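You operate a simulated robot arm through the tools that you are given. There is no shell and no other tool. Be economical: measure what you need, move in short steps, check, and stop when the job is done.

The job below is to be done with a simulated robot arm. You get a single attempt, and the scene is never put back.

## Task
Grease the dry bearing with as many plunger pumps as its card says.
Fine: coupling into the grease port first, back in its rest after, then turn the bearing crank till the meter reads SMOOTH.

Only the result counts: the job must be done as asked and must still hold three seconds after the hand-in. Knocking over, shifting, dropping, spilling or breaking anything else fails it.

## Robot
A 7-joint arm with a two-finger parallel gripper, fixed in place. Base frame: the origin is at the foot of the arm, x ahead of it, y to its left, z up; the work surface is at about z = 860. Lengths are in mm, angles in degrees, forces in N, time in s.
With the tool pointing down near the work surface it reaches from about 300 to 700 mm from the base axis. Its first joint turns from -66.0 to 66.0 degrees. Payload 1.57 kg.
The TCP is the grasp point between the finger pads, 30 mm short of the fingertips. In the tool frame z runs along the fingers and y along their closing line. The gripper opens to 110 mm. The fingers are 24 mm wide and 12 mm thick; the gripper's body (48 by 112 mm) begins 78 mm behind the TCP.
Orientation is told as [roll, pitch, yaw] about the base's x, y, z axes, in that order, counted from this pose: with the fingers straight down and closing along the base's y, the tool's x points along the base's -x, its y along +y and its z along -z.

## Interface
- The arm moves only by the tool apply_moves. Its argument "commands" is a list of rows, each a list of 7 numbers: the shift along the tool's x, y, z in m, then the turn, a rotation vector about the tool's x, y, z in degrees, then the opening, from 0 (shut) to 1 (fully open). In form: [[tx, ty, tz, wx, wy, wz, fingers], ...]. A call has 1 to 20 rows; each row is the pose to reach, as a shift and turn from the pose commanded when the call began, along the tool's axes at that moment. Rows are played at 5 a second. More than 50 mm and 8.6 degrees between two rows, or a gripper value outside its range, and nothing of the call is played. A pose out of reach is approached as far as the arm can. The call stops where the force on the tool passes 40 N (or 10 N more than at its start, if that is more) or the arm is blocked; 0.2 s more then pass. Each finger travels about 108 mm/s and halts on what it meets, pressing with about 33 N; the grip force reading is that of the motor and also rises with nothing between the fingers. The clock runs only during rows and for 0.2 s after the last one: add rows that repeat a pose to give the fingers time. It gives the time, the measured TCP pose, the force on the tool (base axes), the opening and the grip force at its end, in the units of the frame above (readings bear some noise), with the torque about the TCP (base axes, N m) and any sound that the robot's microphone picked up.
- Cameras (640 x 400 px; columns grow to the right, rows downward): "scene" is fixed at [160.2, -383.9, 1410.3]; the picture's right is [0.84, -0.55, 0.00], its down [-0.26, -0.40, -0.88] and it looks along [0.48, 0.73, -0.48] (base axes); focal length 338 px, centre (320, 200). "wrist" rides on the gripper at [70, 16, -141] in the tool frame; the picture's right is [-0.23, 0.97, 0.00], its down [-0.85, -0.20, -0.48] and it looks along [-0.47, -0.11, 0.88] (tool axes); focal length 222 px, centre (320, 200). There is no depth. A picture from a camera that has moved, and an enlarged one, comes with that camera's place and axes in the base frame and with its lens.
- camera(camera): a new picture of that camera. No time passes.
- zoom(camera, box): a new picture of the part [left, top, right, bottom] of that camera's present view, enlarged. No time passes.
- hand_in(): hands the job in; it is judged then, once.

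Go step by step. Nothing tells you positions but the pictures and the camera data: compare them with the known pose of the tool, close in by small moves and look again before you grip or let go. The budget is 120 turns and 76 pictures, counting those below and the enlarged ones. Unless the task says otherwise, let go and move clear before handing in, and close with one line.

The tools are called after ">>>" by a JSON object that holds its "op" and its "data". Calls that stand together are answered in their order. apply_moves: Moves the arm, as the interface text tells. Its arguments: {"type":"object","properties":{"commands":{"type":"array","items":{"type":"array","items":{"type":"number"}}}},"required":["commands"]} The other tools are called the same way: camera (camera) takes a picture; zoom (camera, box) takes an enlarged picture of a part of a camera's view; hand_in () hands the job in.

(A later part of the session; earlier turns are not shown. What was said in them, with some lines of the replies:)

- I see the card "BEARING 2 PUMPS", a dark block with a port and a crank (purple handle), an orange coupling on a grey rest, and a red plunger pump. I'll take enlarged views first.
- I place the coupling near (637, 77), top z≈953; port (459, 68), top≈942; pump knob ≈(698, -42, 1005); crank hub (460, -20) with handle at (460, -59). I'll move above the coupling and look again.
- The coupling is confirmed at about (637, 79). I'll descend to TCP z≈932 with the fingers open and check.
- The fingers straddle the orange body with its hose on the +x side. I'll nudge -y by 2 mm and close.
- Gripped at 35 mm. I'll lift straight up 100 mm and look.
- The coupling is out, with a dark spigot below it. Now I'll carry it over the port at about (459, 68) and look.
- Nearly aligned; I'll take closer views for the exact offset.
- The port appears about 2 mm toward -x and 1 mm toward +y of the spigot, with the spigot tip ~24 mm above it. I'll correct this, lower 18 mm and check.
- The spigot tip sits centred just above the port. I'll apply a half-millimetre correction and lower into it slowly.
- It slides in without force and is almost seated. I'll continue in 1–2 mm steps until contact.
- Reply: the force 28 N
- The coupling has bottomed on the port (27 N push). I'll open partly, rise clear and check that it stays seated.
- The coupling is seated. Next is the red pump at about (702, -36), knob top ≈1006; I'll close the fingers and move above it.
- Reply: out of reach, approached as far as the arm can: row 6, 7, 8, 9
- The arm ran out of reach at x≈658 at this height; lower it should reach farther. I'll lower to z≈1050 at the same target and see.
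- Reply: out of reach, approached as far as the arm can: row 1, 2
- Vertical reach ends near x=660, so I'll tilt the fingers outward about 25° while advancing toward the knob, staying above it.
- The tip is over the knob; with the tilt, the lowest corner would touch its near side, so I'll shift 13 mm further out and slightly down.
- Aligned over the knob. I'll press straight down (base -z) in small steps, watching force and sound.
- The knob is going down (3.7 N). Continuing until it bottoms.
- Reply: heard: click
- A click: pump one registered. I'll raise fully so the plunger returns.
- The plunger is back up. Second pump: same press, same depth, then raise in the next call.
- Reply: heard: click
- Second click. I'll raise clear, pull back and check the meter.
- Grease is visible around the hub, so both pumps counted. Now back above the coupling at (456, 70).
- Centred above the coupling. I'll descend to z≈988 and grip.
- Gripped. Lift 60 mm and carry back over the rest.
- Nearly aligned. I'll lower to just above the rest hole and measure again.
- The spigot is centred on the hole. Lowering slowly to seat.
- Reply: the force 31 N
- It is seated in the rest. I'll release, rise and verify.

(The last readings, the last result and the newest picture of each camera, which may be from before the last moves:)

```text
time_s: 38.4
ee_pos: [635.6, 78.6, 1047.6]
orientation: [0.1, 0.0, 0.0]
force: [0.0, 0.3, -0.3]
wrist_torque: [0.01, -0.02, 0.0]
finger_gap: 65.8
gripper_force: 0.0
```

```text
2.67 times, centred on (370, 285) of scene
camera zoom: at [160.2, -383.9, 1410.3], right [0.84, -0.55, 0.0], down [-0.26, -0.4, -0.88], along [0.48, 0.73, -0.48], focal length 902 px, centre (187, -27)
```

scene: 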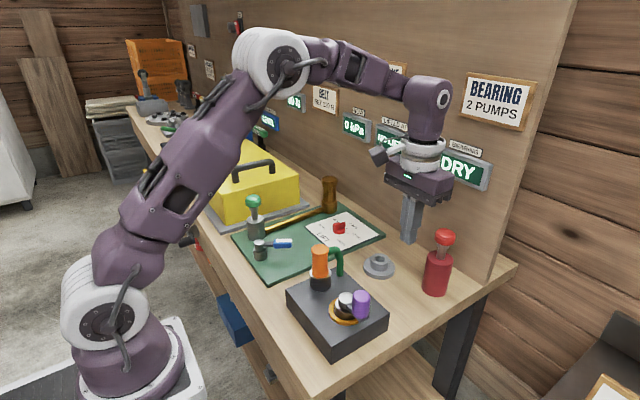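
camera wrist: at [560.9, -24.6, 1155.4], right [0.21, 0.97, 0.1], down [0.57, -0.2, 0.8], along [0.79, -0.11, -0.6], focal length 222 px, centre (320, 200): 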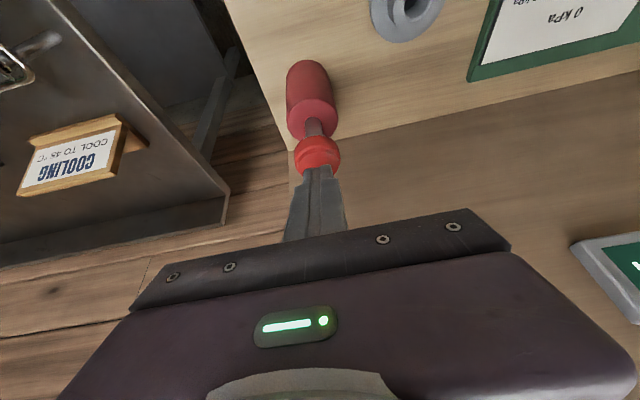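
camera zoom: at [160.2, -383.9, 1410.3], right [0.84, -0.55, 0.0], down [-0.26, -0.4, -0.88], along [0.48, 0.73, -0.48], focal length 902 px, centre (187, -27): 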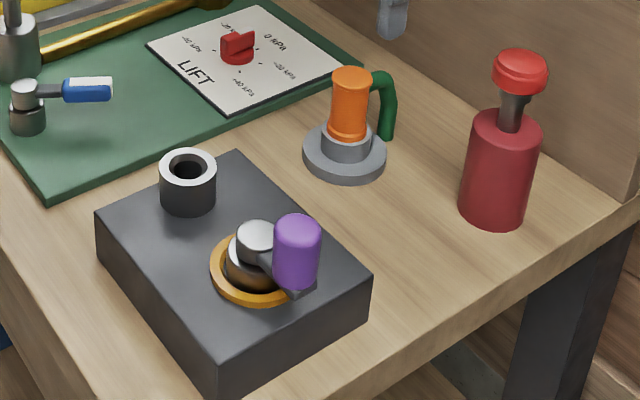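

The coupling is back exactly as at the start. Now the crank: moving above the purple handle at about (460, -59).

>>> {"op": "apply_moves", "data": {"commands": [[0.025, -0.02, -0.03, 0, 0, 0, 0.6], [0.055, -0.043, -0.043, 0, 0, 0, 0.6], [0.09, -0.07, -0.043, 0, 0, 0, 0.6], [0.12, -0.094, -0.043, 0, 0, 0, 0.6], [0.15, -0.118, -0.043, 0, 0, 0, 0.6], [0.176, -0.138, -0.043, 0, 0, 0, 0.6], [0.176, -0.138, -0.043, 0, 0, 0, 0.6]]}}

>>> {"op": "zoom", "data": {"camera": "wrist", "box": [220, 80, 420, 240]}}

>>> {"op": "zoom", "data": {"camera": "scene", "box": [290, 200, 410, 350]}}

```text
time_s: 40.0
ee_pos: [462.0, -60.8, 1089.3]
orientation: [0.0, 0.0, 0.0]
force: [0.0, 1.0, -0.9]
wrist_torque: [0.04, -0.04, -0.01]
finger_gap: 65.8
gripper_force: 0.0
```

```text
2.50 times, centred on (320, 160) of wrist
camera zoom: at [392.0, -45.3, 1231.5], right [0.23, 0.97, 0.0], down [0.85, -0.2, 0.48], along [0.47, -0.11, -0.88], focal length 555 px, centre (320, 300)
```

zoom: 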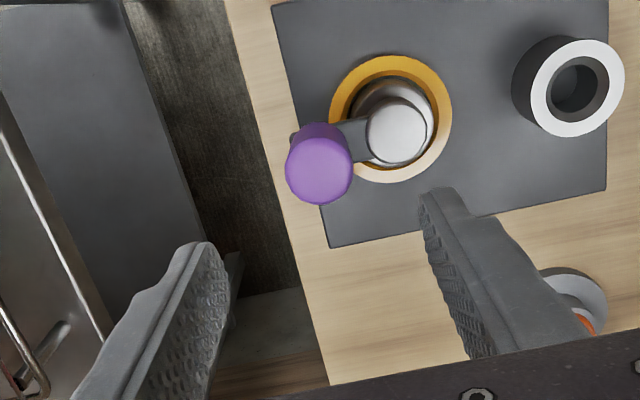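

```text
2.67 times, centred on (350, 275) of scene
camera zoom: at [160.2, -383.9, 1410.3], right [0.84, -0.55, 0.0], down [-0.26, -0.4, -0.88], along [0.48, 0.73, -0.48], focal length 902 px, centre (240, 0)
```

zoom: 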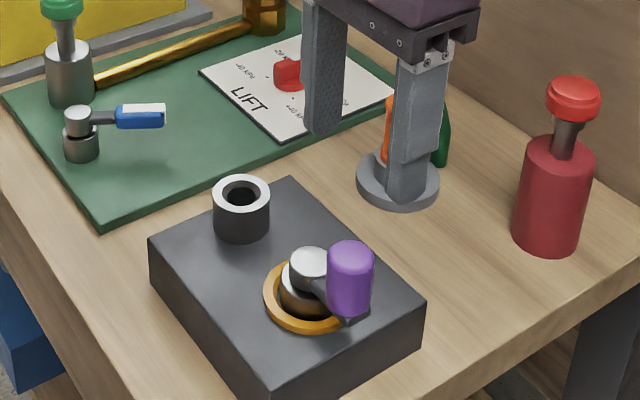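

The handle is centred under the gripper at ≈(459, -59.5), top z≈984. I'll descend to TCP z≈990 and check clearance over the hub.

>>> {"op": "apply_moves", "data": {"commands": [[0.0005, 0, 0.035, 0, 0, 0, 0.6], [0.0005, 0, 0.07, 0, 0, 0, 0.6], [0.0005, 0, 0.098, 0, 0, 0, 0.6], [0.0005, 0, 0.098, 0, 0, 0, 0.6]]}}

>>> {"op": "zoom", "data": {"camera": "scene", "box": [310, 240, 400, 340]}}

>>> {"op": "zoom", "data": {"camera": "wrist", "box": [220, 100, 420, 260]}}

```text
time_s: 41.0
ee_pos: [459.7, -57.9, 993.2]
orientation: [0.0, -0.1, -0.1]
force: [0.5, 0.8, -0.4]
wrist_torque: [0.02, 0.02, -0.01]
finger_gap: 65.7
gripper_force: 0.0
```

```text
4.00 times, centred on (355, 290) of scene
camera zoom: at [160.2, -383.9, 1410.3], right [0.84, -0.55, 0.0], down [-0.26, -0.4, -0.88], along [0.48, 0.73, -0.48], focal length 1353 px, centre (180, -160)
```

zoom: 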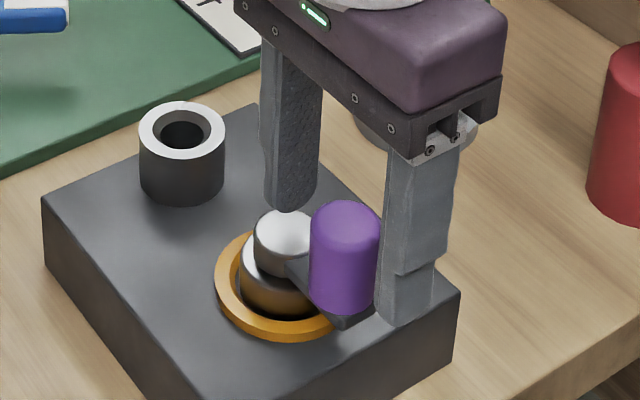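

```text
2.50 times, centred on (320, 180) of wrist
camera zoom: at [390.1, -44.4, 1135.1], right [0.23, 0.97, 0.0], down [0.85, -0.2, 0.48], along [0.47, -0.11, -0.88], focal length 555 px, centre (320, 250)
```

zoom: 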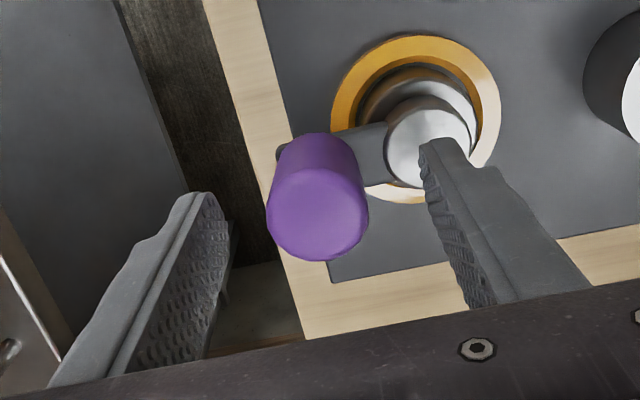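

Clearance over the hub (top ≈945) is fine. I'll go 7 mm lower and close on the handle.

>>> {"op": "apply_moves", "data": {"commands": [[0.0005, -0.001, 0.007, 0, 0, 0, 0.6], [0.0005, -0.001, 0.007, 0, 0, 0, 0.5], [0.0005, -0.001, 0.007, 0, 0, 0, 0.35], [0.0005, -0.001, 0.007, 0, 0, 0, 0.2], [0.0005, -0.001, 0.007, 0, 0, 0, 0], [0.0005, -0.001, 0.007, 0, 0, 0, 0]]}}

>>> {"op": "zoom", "data": {"camera": "scene", "box": [310, 240, 400, 340]}}

```text
time_s: 42.4
ee_pos: [459.6, -60.4, 985.8]
orientation: [0.0, 0.0, -0.1]
force: [-0.2, -3.6, -6.4]
wrist_torque: [-0.02, -0.06, 0.02]
finger_gap: 31.2
gripper_force: 39.9
```

```text
4.00 times, centred on (355, 290) of scene
camera zoom: at [160.3, -384.0, 1410.2], right [0.84, -0.55, 0.0], down [-0.26, -0.4, -0.88], along [0.48, 0.73, -0.48], focal length 1353 px, centre (180, -160)
```

zoom: 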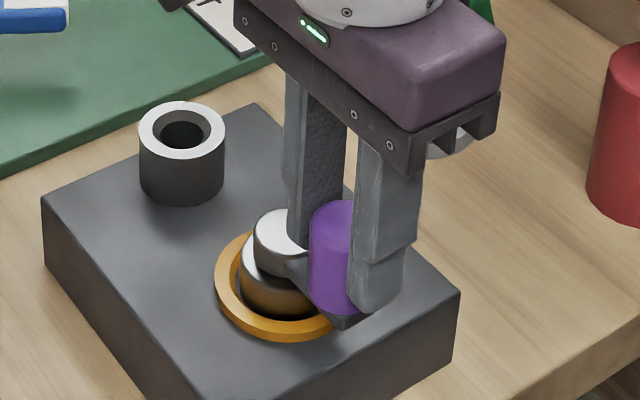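

Handle gripped at 31 mm. I'll try a first 30° of arc (centre ≈40 mm toward +y) and check the forces.

>>> {"op": "apply_moves", "data": {"commands": [[-0.0035, 0.0002, 0, 0, 0, 0, 0], [-0.0069, 0.0006, 0, 0, 0, 0, 0], [-0.0104, 0.0014, 0, 0, 0, 0, 0], [-0.0137, 0.0024, 0, 0, 0, 0, 0], [-0.0169, 0.0037, 0, 0, 0, 0, 0], [-0.02, 0.0054, 0, 0, 0, 0, 0]]}}

>>> {"op": "zoom", "data": {"camera": "scene", "box": [290, 130, 500, 340]}}

```text
time_s: 43.3
ee_pos: [465.1, -60.4, 984.6]
orientation: [-0.1, 0.9, -0.3]
force: [-5.7, -2.0, 11.1]
wrist_torque: [0.07, 0.47, -0.38]
finger_gap: 31.2
gripper_force: 39.8
stopped in row 4: the force on the tool passed its limit at 47 N (the readings are from after the stop); the commanded pose is now the measured one
```

```text
1.90 times, centred on (395, 235) of scene
camera zoom: at [160.0, -383.9, 1410.3], right [0.84, -0.55, 0.0], down [-0.26, -0.4, -0.88], along [0.48, 0.73, -0.48], focal length 644 px, centre (177, 133)
```

zoom: 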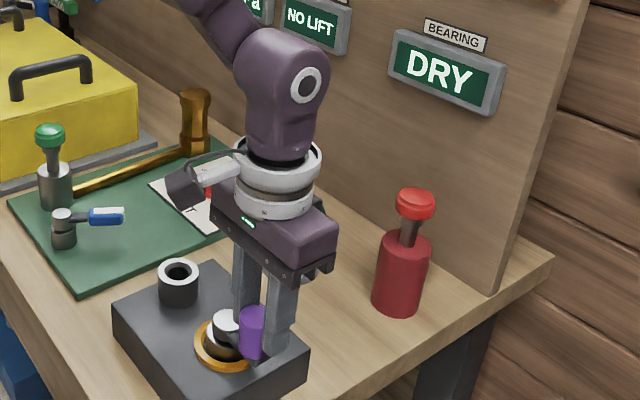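

It resisted strongly in that direction. I'll try the other direction, with the gripper yawing along with the crank.

>>> {"op": "apply_moves", "data": {"commands": [[0.003, 0, -0.001, 0, 0, 0, 0], [0.0055, 0, -0.001, 0, -0.9, 0, 0], [0.009, 0.0002, -0.001, 0, -0.9, 5, 0], [0.0125, 0.0006, -0.001, 0, -0.9, 10, 0], [0.0159, 0.0014, -0.001, 0, -0.9, 15, 0], [0.0192, 0.0024, -0.001, 0, -0.9, 20, 0]]}}

>>> {"op": "zoom", "data": {"camera": "scene", "box": [310, 240, 400, 340]}}

```text
time_s: 44.7
ee_pos: [448.0, -57.6, 986.0]
orientation: [-0.2, -0.2, -20.3]
force: [2.9, -13.6, 3.8]
wrist_torque: [-0.27, -0.58, -0.19]
finger_gap: 31.2
gripper_force: 39.6
```

```text
4.00 times, centred on (355, 290) of scene
camera zoom: at [160.2, -384.3, 1410.2], right [0.84, -0.55, 0.0], down [-0.26, -0.4, -0.88], along [0.48, 0.73, -0.48], focal length 1353 px, centre (180, -160)
```

zoom: 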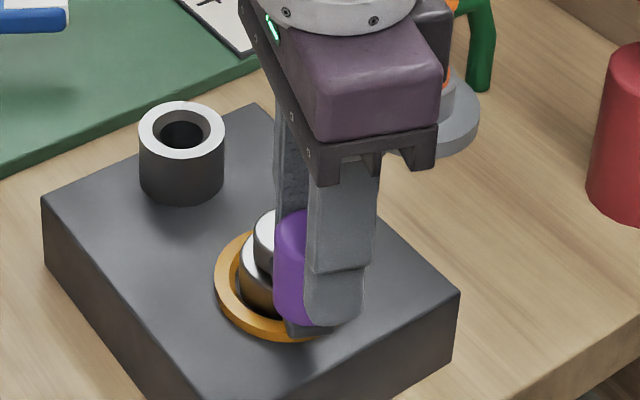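

That direction turns freely. I'll continue the arc with the gripper yawing along, another 64°.

>>> {"op": "apply_moves", "data": {"commands": [[0.0058, -0.0006, 0, 0, 0, 8, 0], [0.0114, 0.0006, 0, 0, 0, 16, 0], [0.0169, 0.0026, 0, 0, 0, 24, 0], [0.022, 0.0053, 0, 0, 0, 32, 0], [0.0267, 0.0087, 0, 0, 0, 40, 0], [0.0308, 0.0127, 0, 0, 0, 48, 0], [0.0344, 0.0173, 0, 0, 0, 56, 0], [0.0373, 0.0223, 0, 0, 0, 64, 0]]}}

>>> {"op": "zoom", "data": {"camera": "scene", "box": [270, 130, 500, 340]}}

```text
time_s: 46.5
ee_pos: [419.7, -23.8, 985.4]
orientation: [0.2, -0.2, -84.4]
force: [16.4, -8.7, -25.3]
wrist_torque: [-0.33, -0.18, -0.3]
finger_gap: 31.0
gripper_force: 39.8
```

```text
1.90 times, centred on (385, 235) of scene
camera zoom: at [161.0, -384.2, 1410.1], right [0.84, -0.55, 0.0], down [-0.27, -0.4, -0.88], along [0.48, 0.73, -0.48], focal length 644 px, centre (196, 133)
```

zoom: 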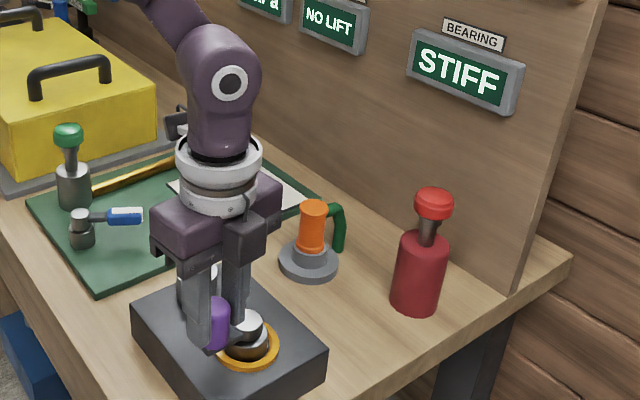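

The meter now reads STIFF, so it is working. Continuing, with a small inward and downward correction.

>>> {"op": "apply_moves", "data": {"commands": [[0.0056, 0.0014, 0.001, 0, 0, 8, 0], [0.011, 0.003, 0.002, 0, 0, 16, 0], [0.0163, 0.005, 0.002, 0, 0, 24, 0], [0.0212, 0.0076, 0.002, 0, 0, 32, 0], [0.0257, 0.0109, 0.002, 0, 0, 40, 0]]}}

>>> {"op": "zoom", "data": {"camera": "scene", "box": [270, 130, 500, 340]}}

```text
time_s: 47.7
ee_pos: [428.3, 3.1, 983.6]
orientation: [0.3, -0.1, -124.4]
force: [-1.7, -1.9, 32.7]
wrist_torque: [-0.11, 0.06, -0.02]
finger_gap: 30.8
gripper_force: 40.2
```

```text
1.90 times, centred on (385, 235) of scene
camera zoom: at [159.8, -384.0, 1410.3], right [0.84, -0.55, 0.0], down [-0.26, -0.4, -0.88], along [0.48, 0.73, -0.48], focal length 644 px, centre (196, 133)
```

zoom: 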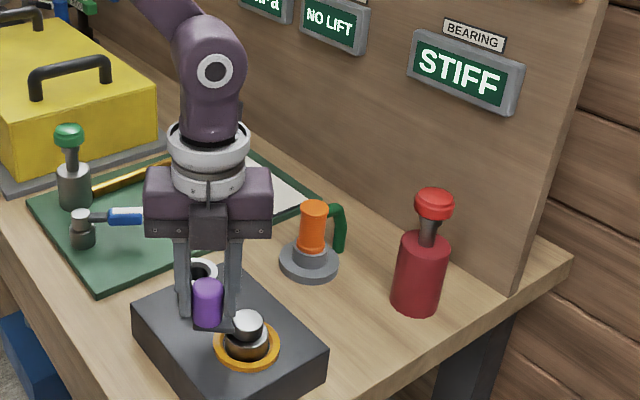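

Lateral forces are small; I'll lift 1 mm to relieve the vertical load and continue 32°.

>>> {"op": "apply_moves", "data": {"commands": [[0, 0, -0.001, 0, 0, 0, 0], [0.0056, 0.0004, -0.001, 0, 0, 8, 0], [0.011, 0.0015, -0.001, 0, 0, 16, 0], [0.0163, 0.0035, -0.001, 0, 0, 24, 0], [0.0212, 0.0061, -0.001, 0, 0, 32, 0]]}}

>>> {"op": "zoom", "data": {"camera": "scene", "box": [270, 130, 500, 340]}}

```text
time_s: 48.9
ee_pos: [444.4, 17.3, 983.9]
orientation: [0.3, -0.1, -156.3]
force: [2.2, -10.6, -14.9]
wrist_torque: [-0.35, 0.46, -0.05]
finger_gap: 30.8
gripper_force: 39.8
```

```text
1.90 times, centred on (385, 235) of scene
camera zoom: at [160.5, -384.2, 1410.2], right [0.84, -0.55, 0.0], down [-0.27, -0.4, -0.88], along [0.48, 0.73, -0.48], focal length 644 px, centre (196, 133)
```

zoom: 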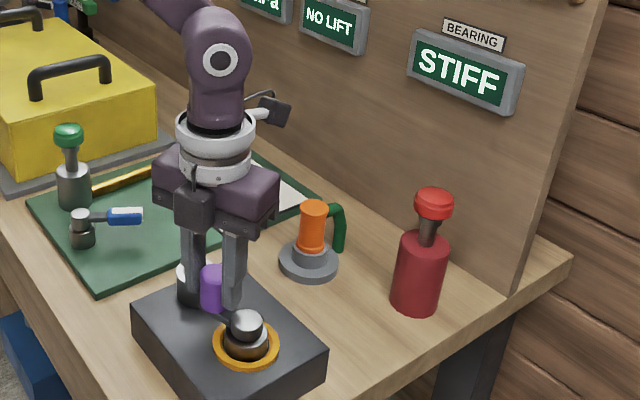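

Still turning; continuing another 24° with a slight inward correction.

>>> {"op": "apply_moves", "data": {"commands": [[0.0056, 0.001, 0.0003, 0, 0, 8, 0], [0.011, 0.0021, 0.0003, 0, 0, 16, 0], [0.0163, 0.0041, 0.0003, 0, 0, 24, 0], [0.0212, 0.0067, 0.0003, 0, 0, 32, 0]]}}

>>> {"op": "zoom", "data": {"camera": "scene", "box": [270, 130, 500, 340]}}

```text
time_s: 49.9
ee_pos: [467.6, 18.6, 984.1]
orientation: [0.3, 0.2, 171.6]
force: [-10.4, -15.5, 14.2]
wrist_torque: [-0.06, 0.71, -0.25]
finger_gap: 30.8
gripper_force: 39.9
```

```text
1.90 times, centred on (385, 235) of scene
camera zoom: at [159.7, -384.4, 1410.2], right [0.84, -0.55, 0.0], down [-0.26, -0.4, -0.88], along [0.48, 0.73, -0.48], focal length 644 px, centre (196, 133)
```

zoom: 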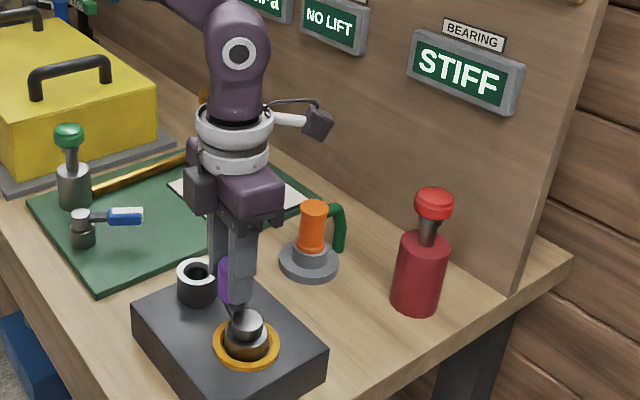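

Just past half a turn and still free. Continuing 40° more.

>>> {"op": "apply_moves", "data": {"commands": [[0.0054, 0.001, -0.0004, 0, 0, 8, 0], [0.0108, 0.0023, -0.0004, 0, 0, 16, 0], [0.016, 0.0043, -0.0004, 0, 0, 24, 0], [0.0209, 0.0069, -0.0004, 0, 0, 32, 0], [0.0254, 0.0101, -0.0004, 0, 0, 40, 0]]}}

```text
time_s: 51.1
ee_pos: [492.2, 2.4, 984.2]
orientation: [-0.3, 0.1, 132.0]
force: [8.8, 13.4, -23.1]
wrist_torque: [-0.5, -0.25, -0.19]
finger_gap: 30.8
gripper_force: 40.1
out of reach, approached as far as the arm can: row 5
```

Wrist limit reached at ≈228° of crank. I'll open, rise above the handle and wind the wrist back.

>>> {"op": "apply_moves", "data": {"commands": [[0, 0, 0, 0, 0, 0, 0.5], [0, 0, 0, 0, 0, 0, 0.6], [0, 0, 0, 0, 0, 0, 0.6], [0, 0, -0.03, 0, 0, 0, 0.6], [0, 0, -0.06, 0, 0, 0, 0.6], [0, 0, -0.06, 0, 0, -8, 0.6], [0, 0, -0.06, 0, 0, -16, 0.6], [0, 0, -0.06, 0, 0, -24, 0.6], [0, 0, -0.06, 0, 0, -32, 0.6], [0, 0, -0.06, 0, 0, -40, 0.6], [0, 0, -0.06, 0, 0, -48, 0.6], [0, 0, -0.06, 0, 0, -56, 0.6], [0, 0, -0.06, 0, 0, -64, 0.6], [0, 0, -0.06, 0, 0, -72, 0.6], [0, 0, -0.06, 0, 0, -80, 0.6], [0, 0, -0.06, 0, 0, -88, 0.6], [0, 0, -0.06, 0, 0, -96, 0.6], [0, 0, -0.06, 0, 0, -104, 0.6], [0, 0, -0.06, 0, 0, -112, 0.6], [0, 0, -0.06, 0, 0, -120, 0.6]]}}

>>> {"op": "zoom", "data": {"camera": "scene", "box": [270, 130, 500, 340]}}

```text
time_s: 55.3
ee_pos: [489.0, 1.1, 1047.1]
orientation: [0.3, -0.2, -108.0]
force: [0.6, -0.1, -0.2]
wrist_torque: [0.0, 0.0, 0.03]
finger_gap: 66.0
gripper_force: 0.1
```

```text
1.90 times, centred on (385, 235) of scene
camera zoom: at [160.2, -383.9, 1410.3], right [0.84, -0.55, 0.0], down [-0.26, -0.4, -0.88], along [0.48, 0.73, -0.48], focal length 644 px, centre (196, 133)
```

zoom: 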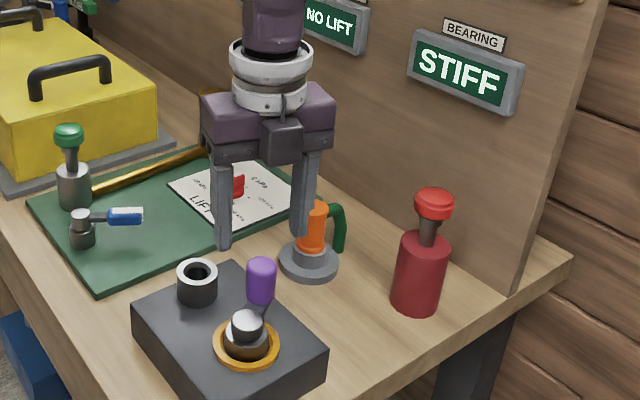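

Still STIFF after 228°; more turns are needed. I'll finish winding back (180° total), descend and re-grip.

>>> {"op": "apply_moves", "data": {"commands": [[0.0013, 0.0007, 0, 0, 0, -8, 0.6], [0.0013, 0.0007, 0, 0, 0, -16, 0.6], [0.0013, 0.0007, 0, 0, 0, -24, 0.6], [0.0013, 0.0007, 0, 0, 0, -32, 0.6], [0.0013, 0.0007, 0, 0, 0, -40, 0.6], [0.0013, 0.0007, 0, 0, 0, -48, 0.6], [0.0013, 0.0007, 0, 0, 0, -56, 0.6], [0.0013, 0.0007, 0, 0, 0, -60, 0.6], [0.0013, 0.0007, 0, 0, 0, -60, 0.6]]}}

>>> {"op": "zoom", "data": {"camera": "wrist", "box": [220, 100, 420, 260]}}

```text
time_s: 57.3
ee_pos: [491.6, 2.8, 1046.4]
orientation: [-0.1, -0.3, -48.1]
force: [0.3, 0.2, -0.5]
wrist_torque: [0.01, -0.02, 0.0]
finger_gap: 65.8
gripper_force: 0.1
```

```text
2.50 times, centred on (320, 180) of wrist
camera zoom: at [455.6, 64.9, 1187.8], right [0.88, 0.48, 0.0], down [0.42, -0.77, 0.48], along [0.23, -0.42, -0.88], focal length 555 px, centre (320, 250)
```

zoom: 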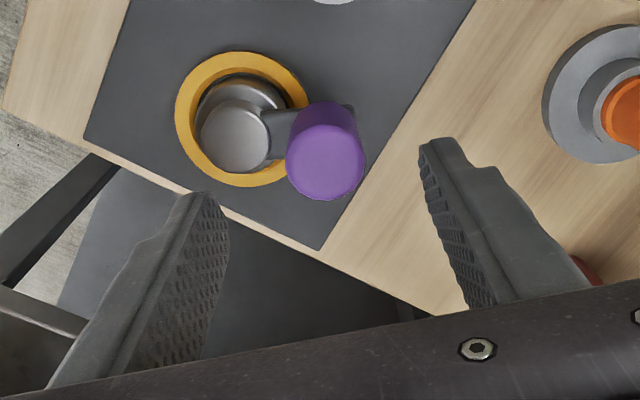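

The handle is centred in the open gripper. Descending and closing.

>>> {"op": "apply_moves", "data": {"commands": [[0, 0, 0.03, 0, 0, 0, 0.6], [0, 0, 0.061, 0, 0, 0, 0.6], [0, 0, 0.061, 0, 0, 0, 0.6], [0, 0, 0.061, 0, 0, 0, 0.4], [0, 0, 0.061, 0, 0, 0, 0.2], [0, 0, 0.061, 0, 0, 0, 0], [0, 0, 0.061, 0, 0, 0, 0]]}}

```text
time_s: 58.9
ee_pos: [491.5, 3.0, 986.2]
orientation: [0.1, -0.4, -48.1]
force: [18.0, 12.7, -11.1]
wrist_torque: [-0.09, -0.42, -0.05]
finger_gap: 30.9
gripper_force: 39.9
```

Gripped. I'll continue the turn (centre now on the tool's -y side), with a 1 mm outward correction.

>>> {"op": "apply_moves", "data": {"commands": [[0, 0.001, 0.0003, 0, 0, 0, 0], [-0.0056, 0.0008, 0.0003, 0, 0, 8, 0], [-0.011, -0.0005, 0.0003, 0, 0, 16, 0], [-0.0163, -0.0025, 0.0003, 0, 0, 24, 0], [-0.0212, -0.0051, 0.0003, 0, 0, 32, 0], [-0.0257, -0.0084, 0.0003, 0, 0, 40, 0], [-0.0297, -0.0122, 0.0003, 0, 0, 48, 0], [-0.0332, -0.0166, 0.0003, 0, 0, 56, 0], [-0.036, -0.0215, 0.0003, 0, 0, 64, 0]]}}

>>> {"op": "zoom", "data": {"camera": "scene", "box": [270, 130, 500, 340]}}

```text
time_s: 60.9
ee_pos: [495.8, -36.9, 985.0]
orientation: [-0.3, -0.3, -112.4]
force: [-35.6, 1.6, 9.2]
wrist_torque: [-0.15, 0.1, 0.54]
finger_gap: 31.1
gripper_force: 40.0
```

```text
1.90 times, centred on (385, 235) of scene
camera zoom: at [159.1, -383.8, 1410.4], right [0.84, -0.55, 0.0], down [-0.26, -0.4, -0.88], along [0.48, 0.73, -0.48], focal length 644 px, centre (196, 133)
```

zoom: 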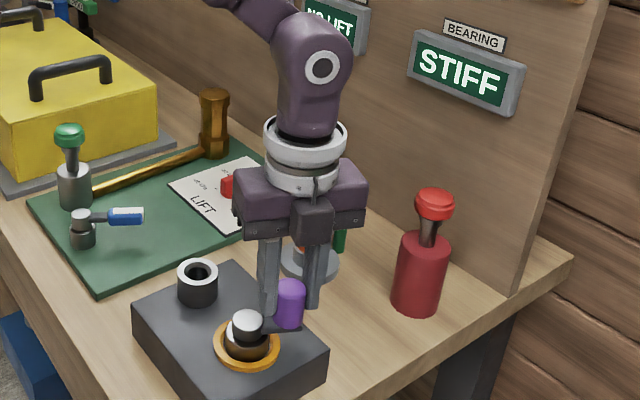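

Turning; the load shows I'm slightly outside the circle, so I'll correct 1.5 mm inward and continue 64°.

>>> {"op": "apply_moves", "data": {"commands": [[0, -0.0013, -0.0002, 0, 0, 0, 0], [-0.0054, -0.0017, -0.0002, 0, 0, 8, 0], [-0.0107, -0.0028, -0.0002, 0, 0, 16, 0], [-0.0159, -0.0047, -0.0002, 0, 0, 24, 0], [-0.0207, -0.0072, -0.0002, 0, 0, 32, 0], [-0.0251, -0.0104, -0.0002, 0, 0, 40, 0], [-0.029, -0.0142, -0.0002, 0, 0, 48, 0], [-0.0323, -0.0185, -0.0002, 0, 0, 56, 0], [-0.0351, -0.0232, -0.0002, 0, 0, 64, 0]]}}

>>> {"op": "zoom", "data": {"camera": "scene", "box": [270, 130, 500, 340]}}

```text
time_s: 62.9
ee_pos: [465.0, -60.6, 987.2]
orientation: [-0.1, 0.0, -176.3]
force: [-7.4, 28.7, -12.6]
wrist_torque: [0.05, 0.43, 0.15]
finger_gap: 31.0
gripper_force: 39.7
```

```text
1.90 times, centred on (385, 235) of scene
camera zoom: at [160.2, -383.1, 1410.5], right [0.84, -0.55, 0.0], down [-0.26, -0.4, -0.88], along [0.48, 0.73, -0.48], focal length 644 px, centre (196, 133)
```

zoom: 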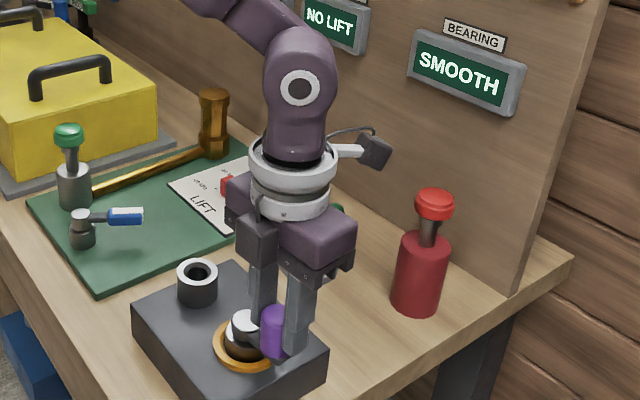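

The meter reads SMOOTH. I'll relieve the side load, release the handle, and rise clear.

>>> {"op": "apply_moves", "data": {"commands": [[0, -0.001, 0, 0, 0, 0, 0], [0, -0.001, 0, 0, 0, 0, 0.4], [0, -0.001, 0, 0, 0, 0, 0.6], [0, -0.001, 0, 0, 0, 0, 0.6], [0, -0.001, -0.03, 0, 0, 0, 0.6], [0, -0.001, -0.07, 0, 0, 0, 0.6], [0, -0.001, -0.11, 0, 0, 0, 0.6], [0, -0.001, -0.15, 0, 0, 0, 0.6], [0, -0.001, -0.15, 0, 0, 0, 0.6]]}}

>>> {"op": "camera", "data": {"camera": "scene"}}

```text
time_s: 64.9
ee_pos: [462.9, -61.9, 1137.2]
orientation: [0.4, 0.0, -176.2]
force: [-0.5, -0.6, 0.6]
wrist_torque: [-0.02, -0.02, 0.01]
finger_gap: 65.8
gripper_force: 0.0
```

```text
20 pictures are left
```

scene: 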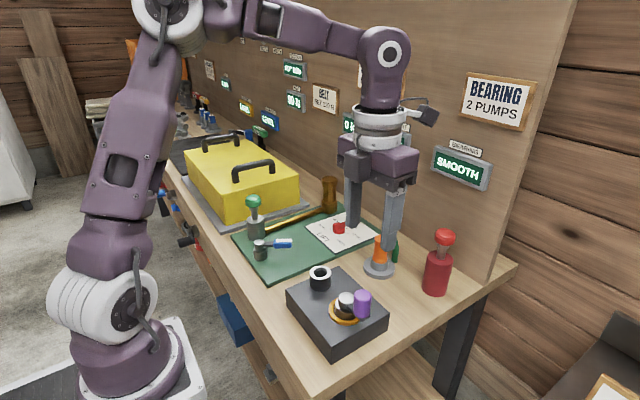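

The meter shows SMOOTH, the coupling is in its rest, the plunger is up, and the gripper is clear, so I'm handing in.

>>> {"op": "hand_in", "data": {}}

```text
The job is handed in.
```

The bearing got its two pumps, the coupling is back in its rest, and after cranking the meter reads SMOOTH; the job is handed in.
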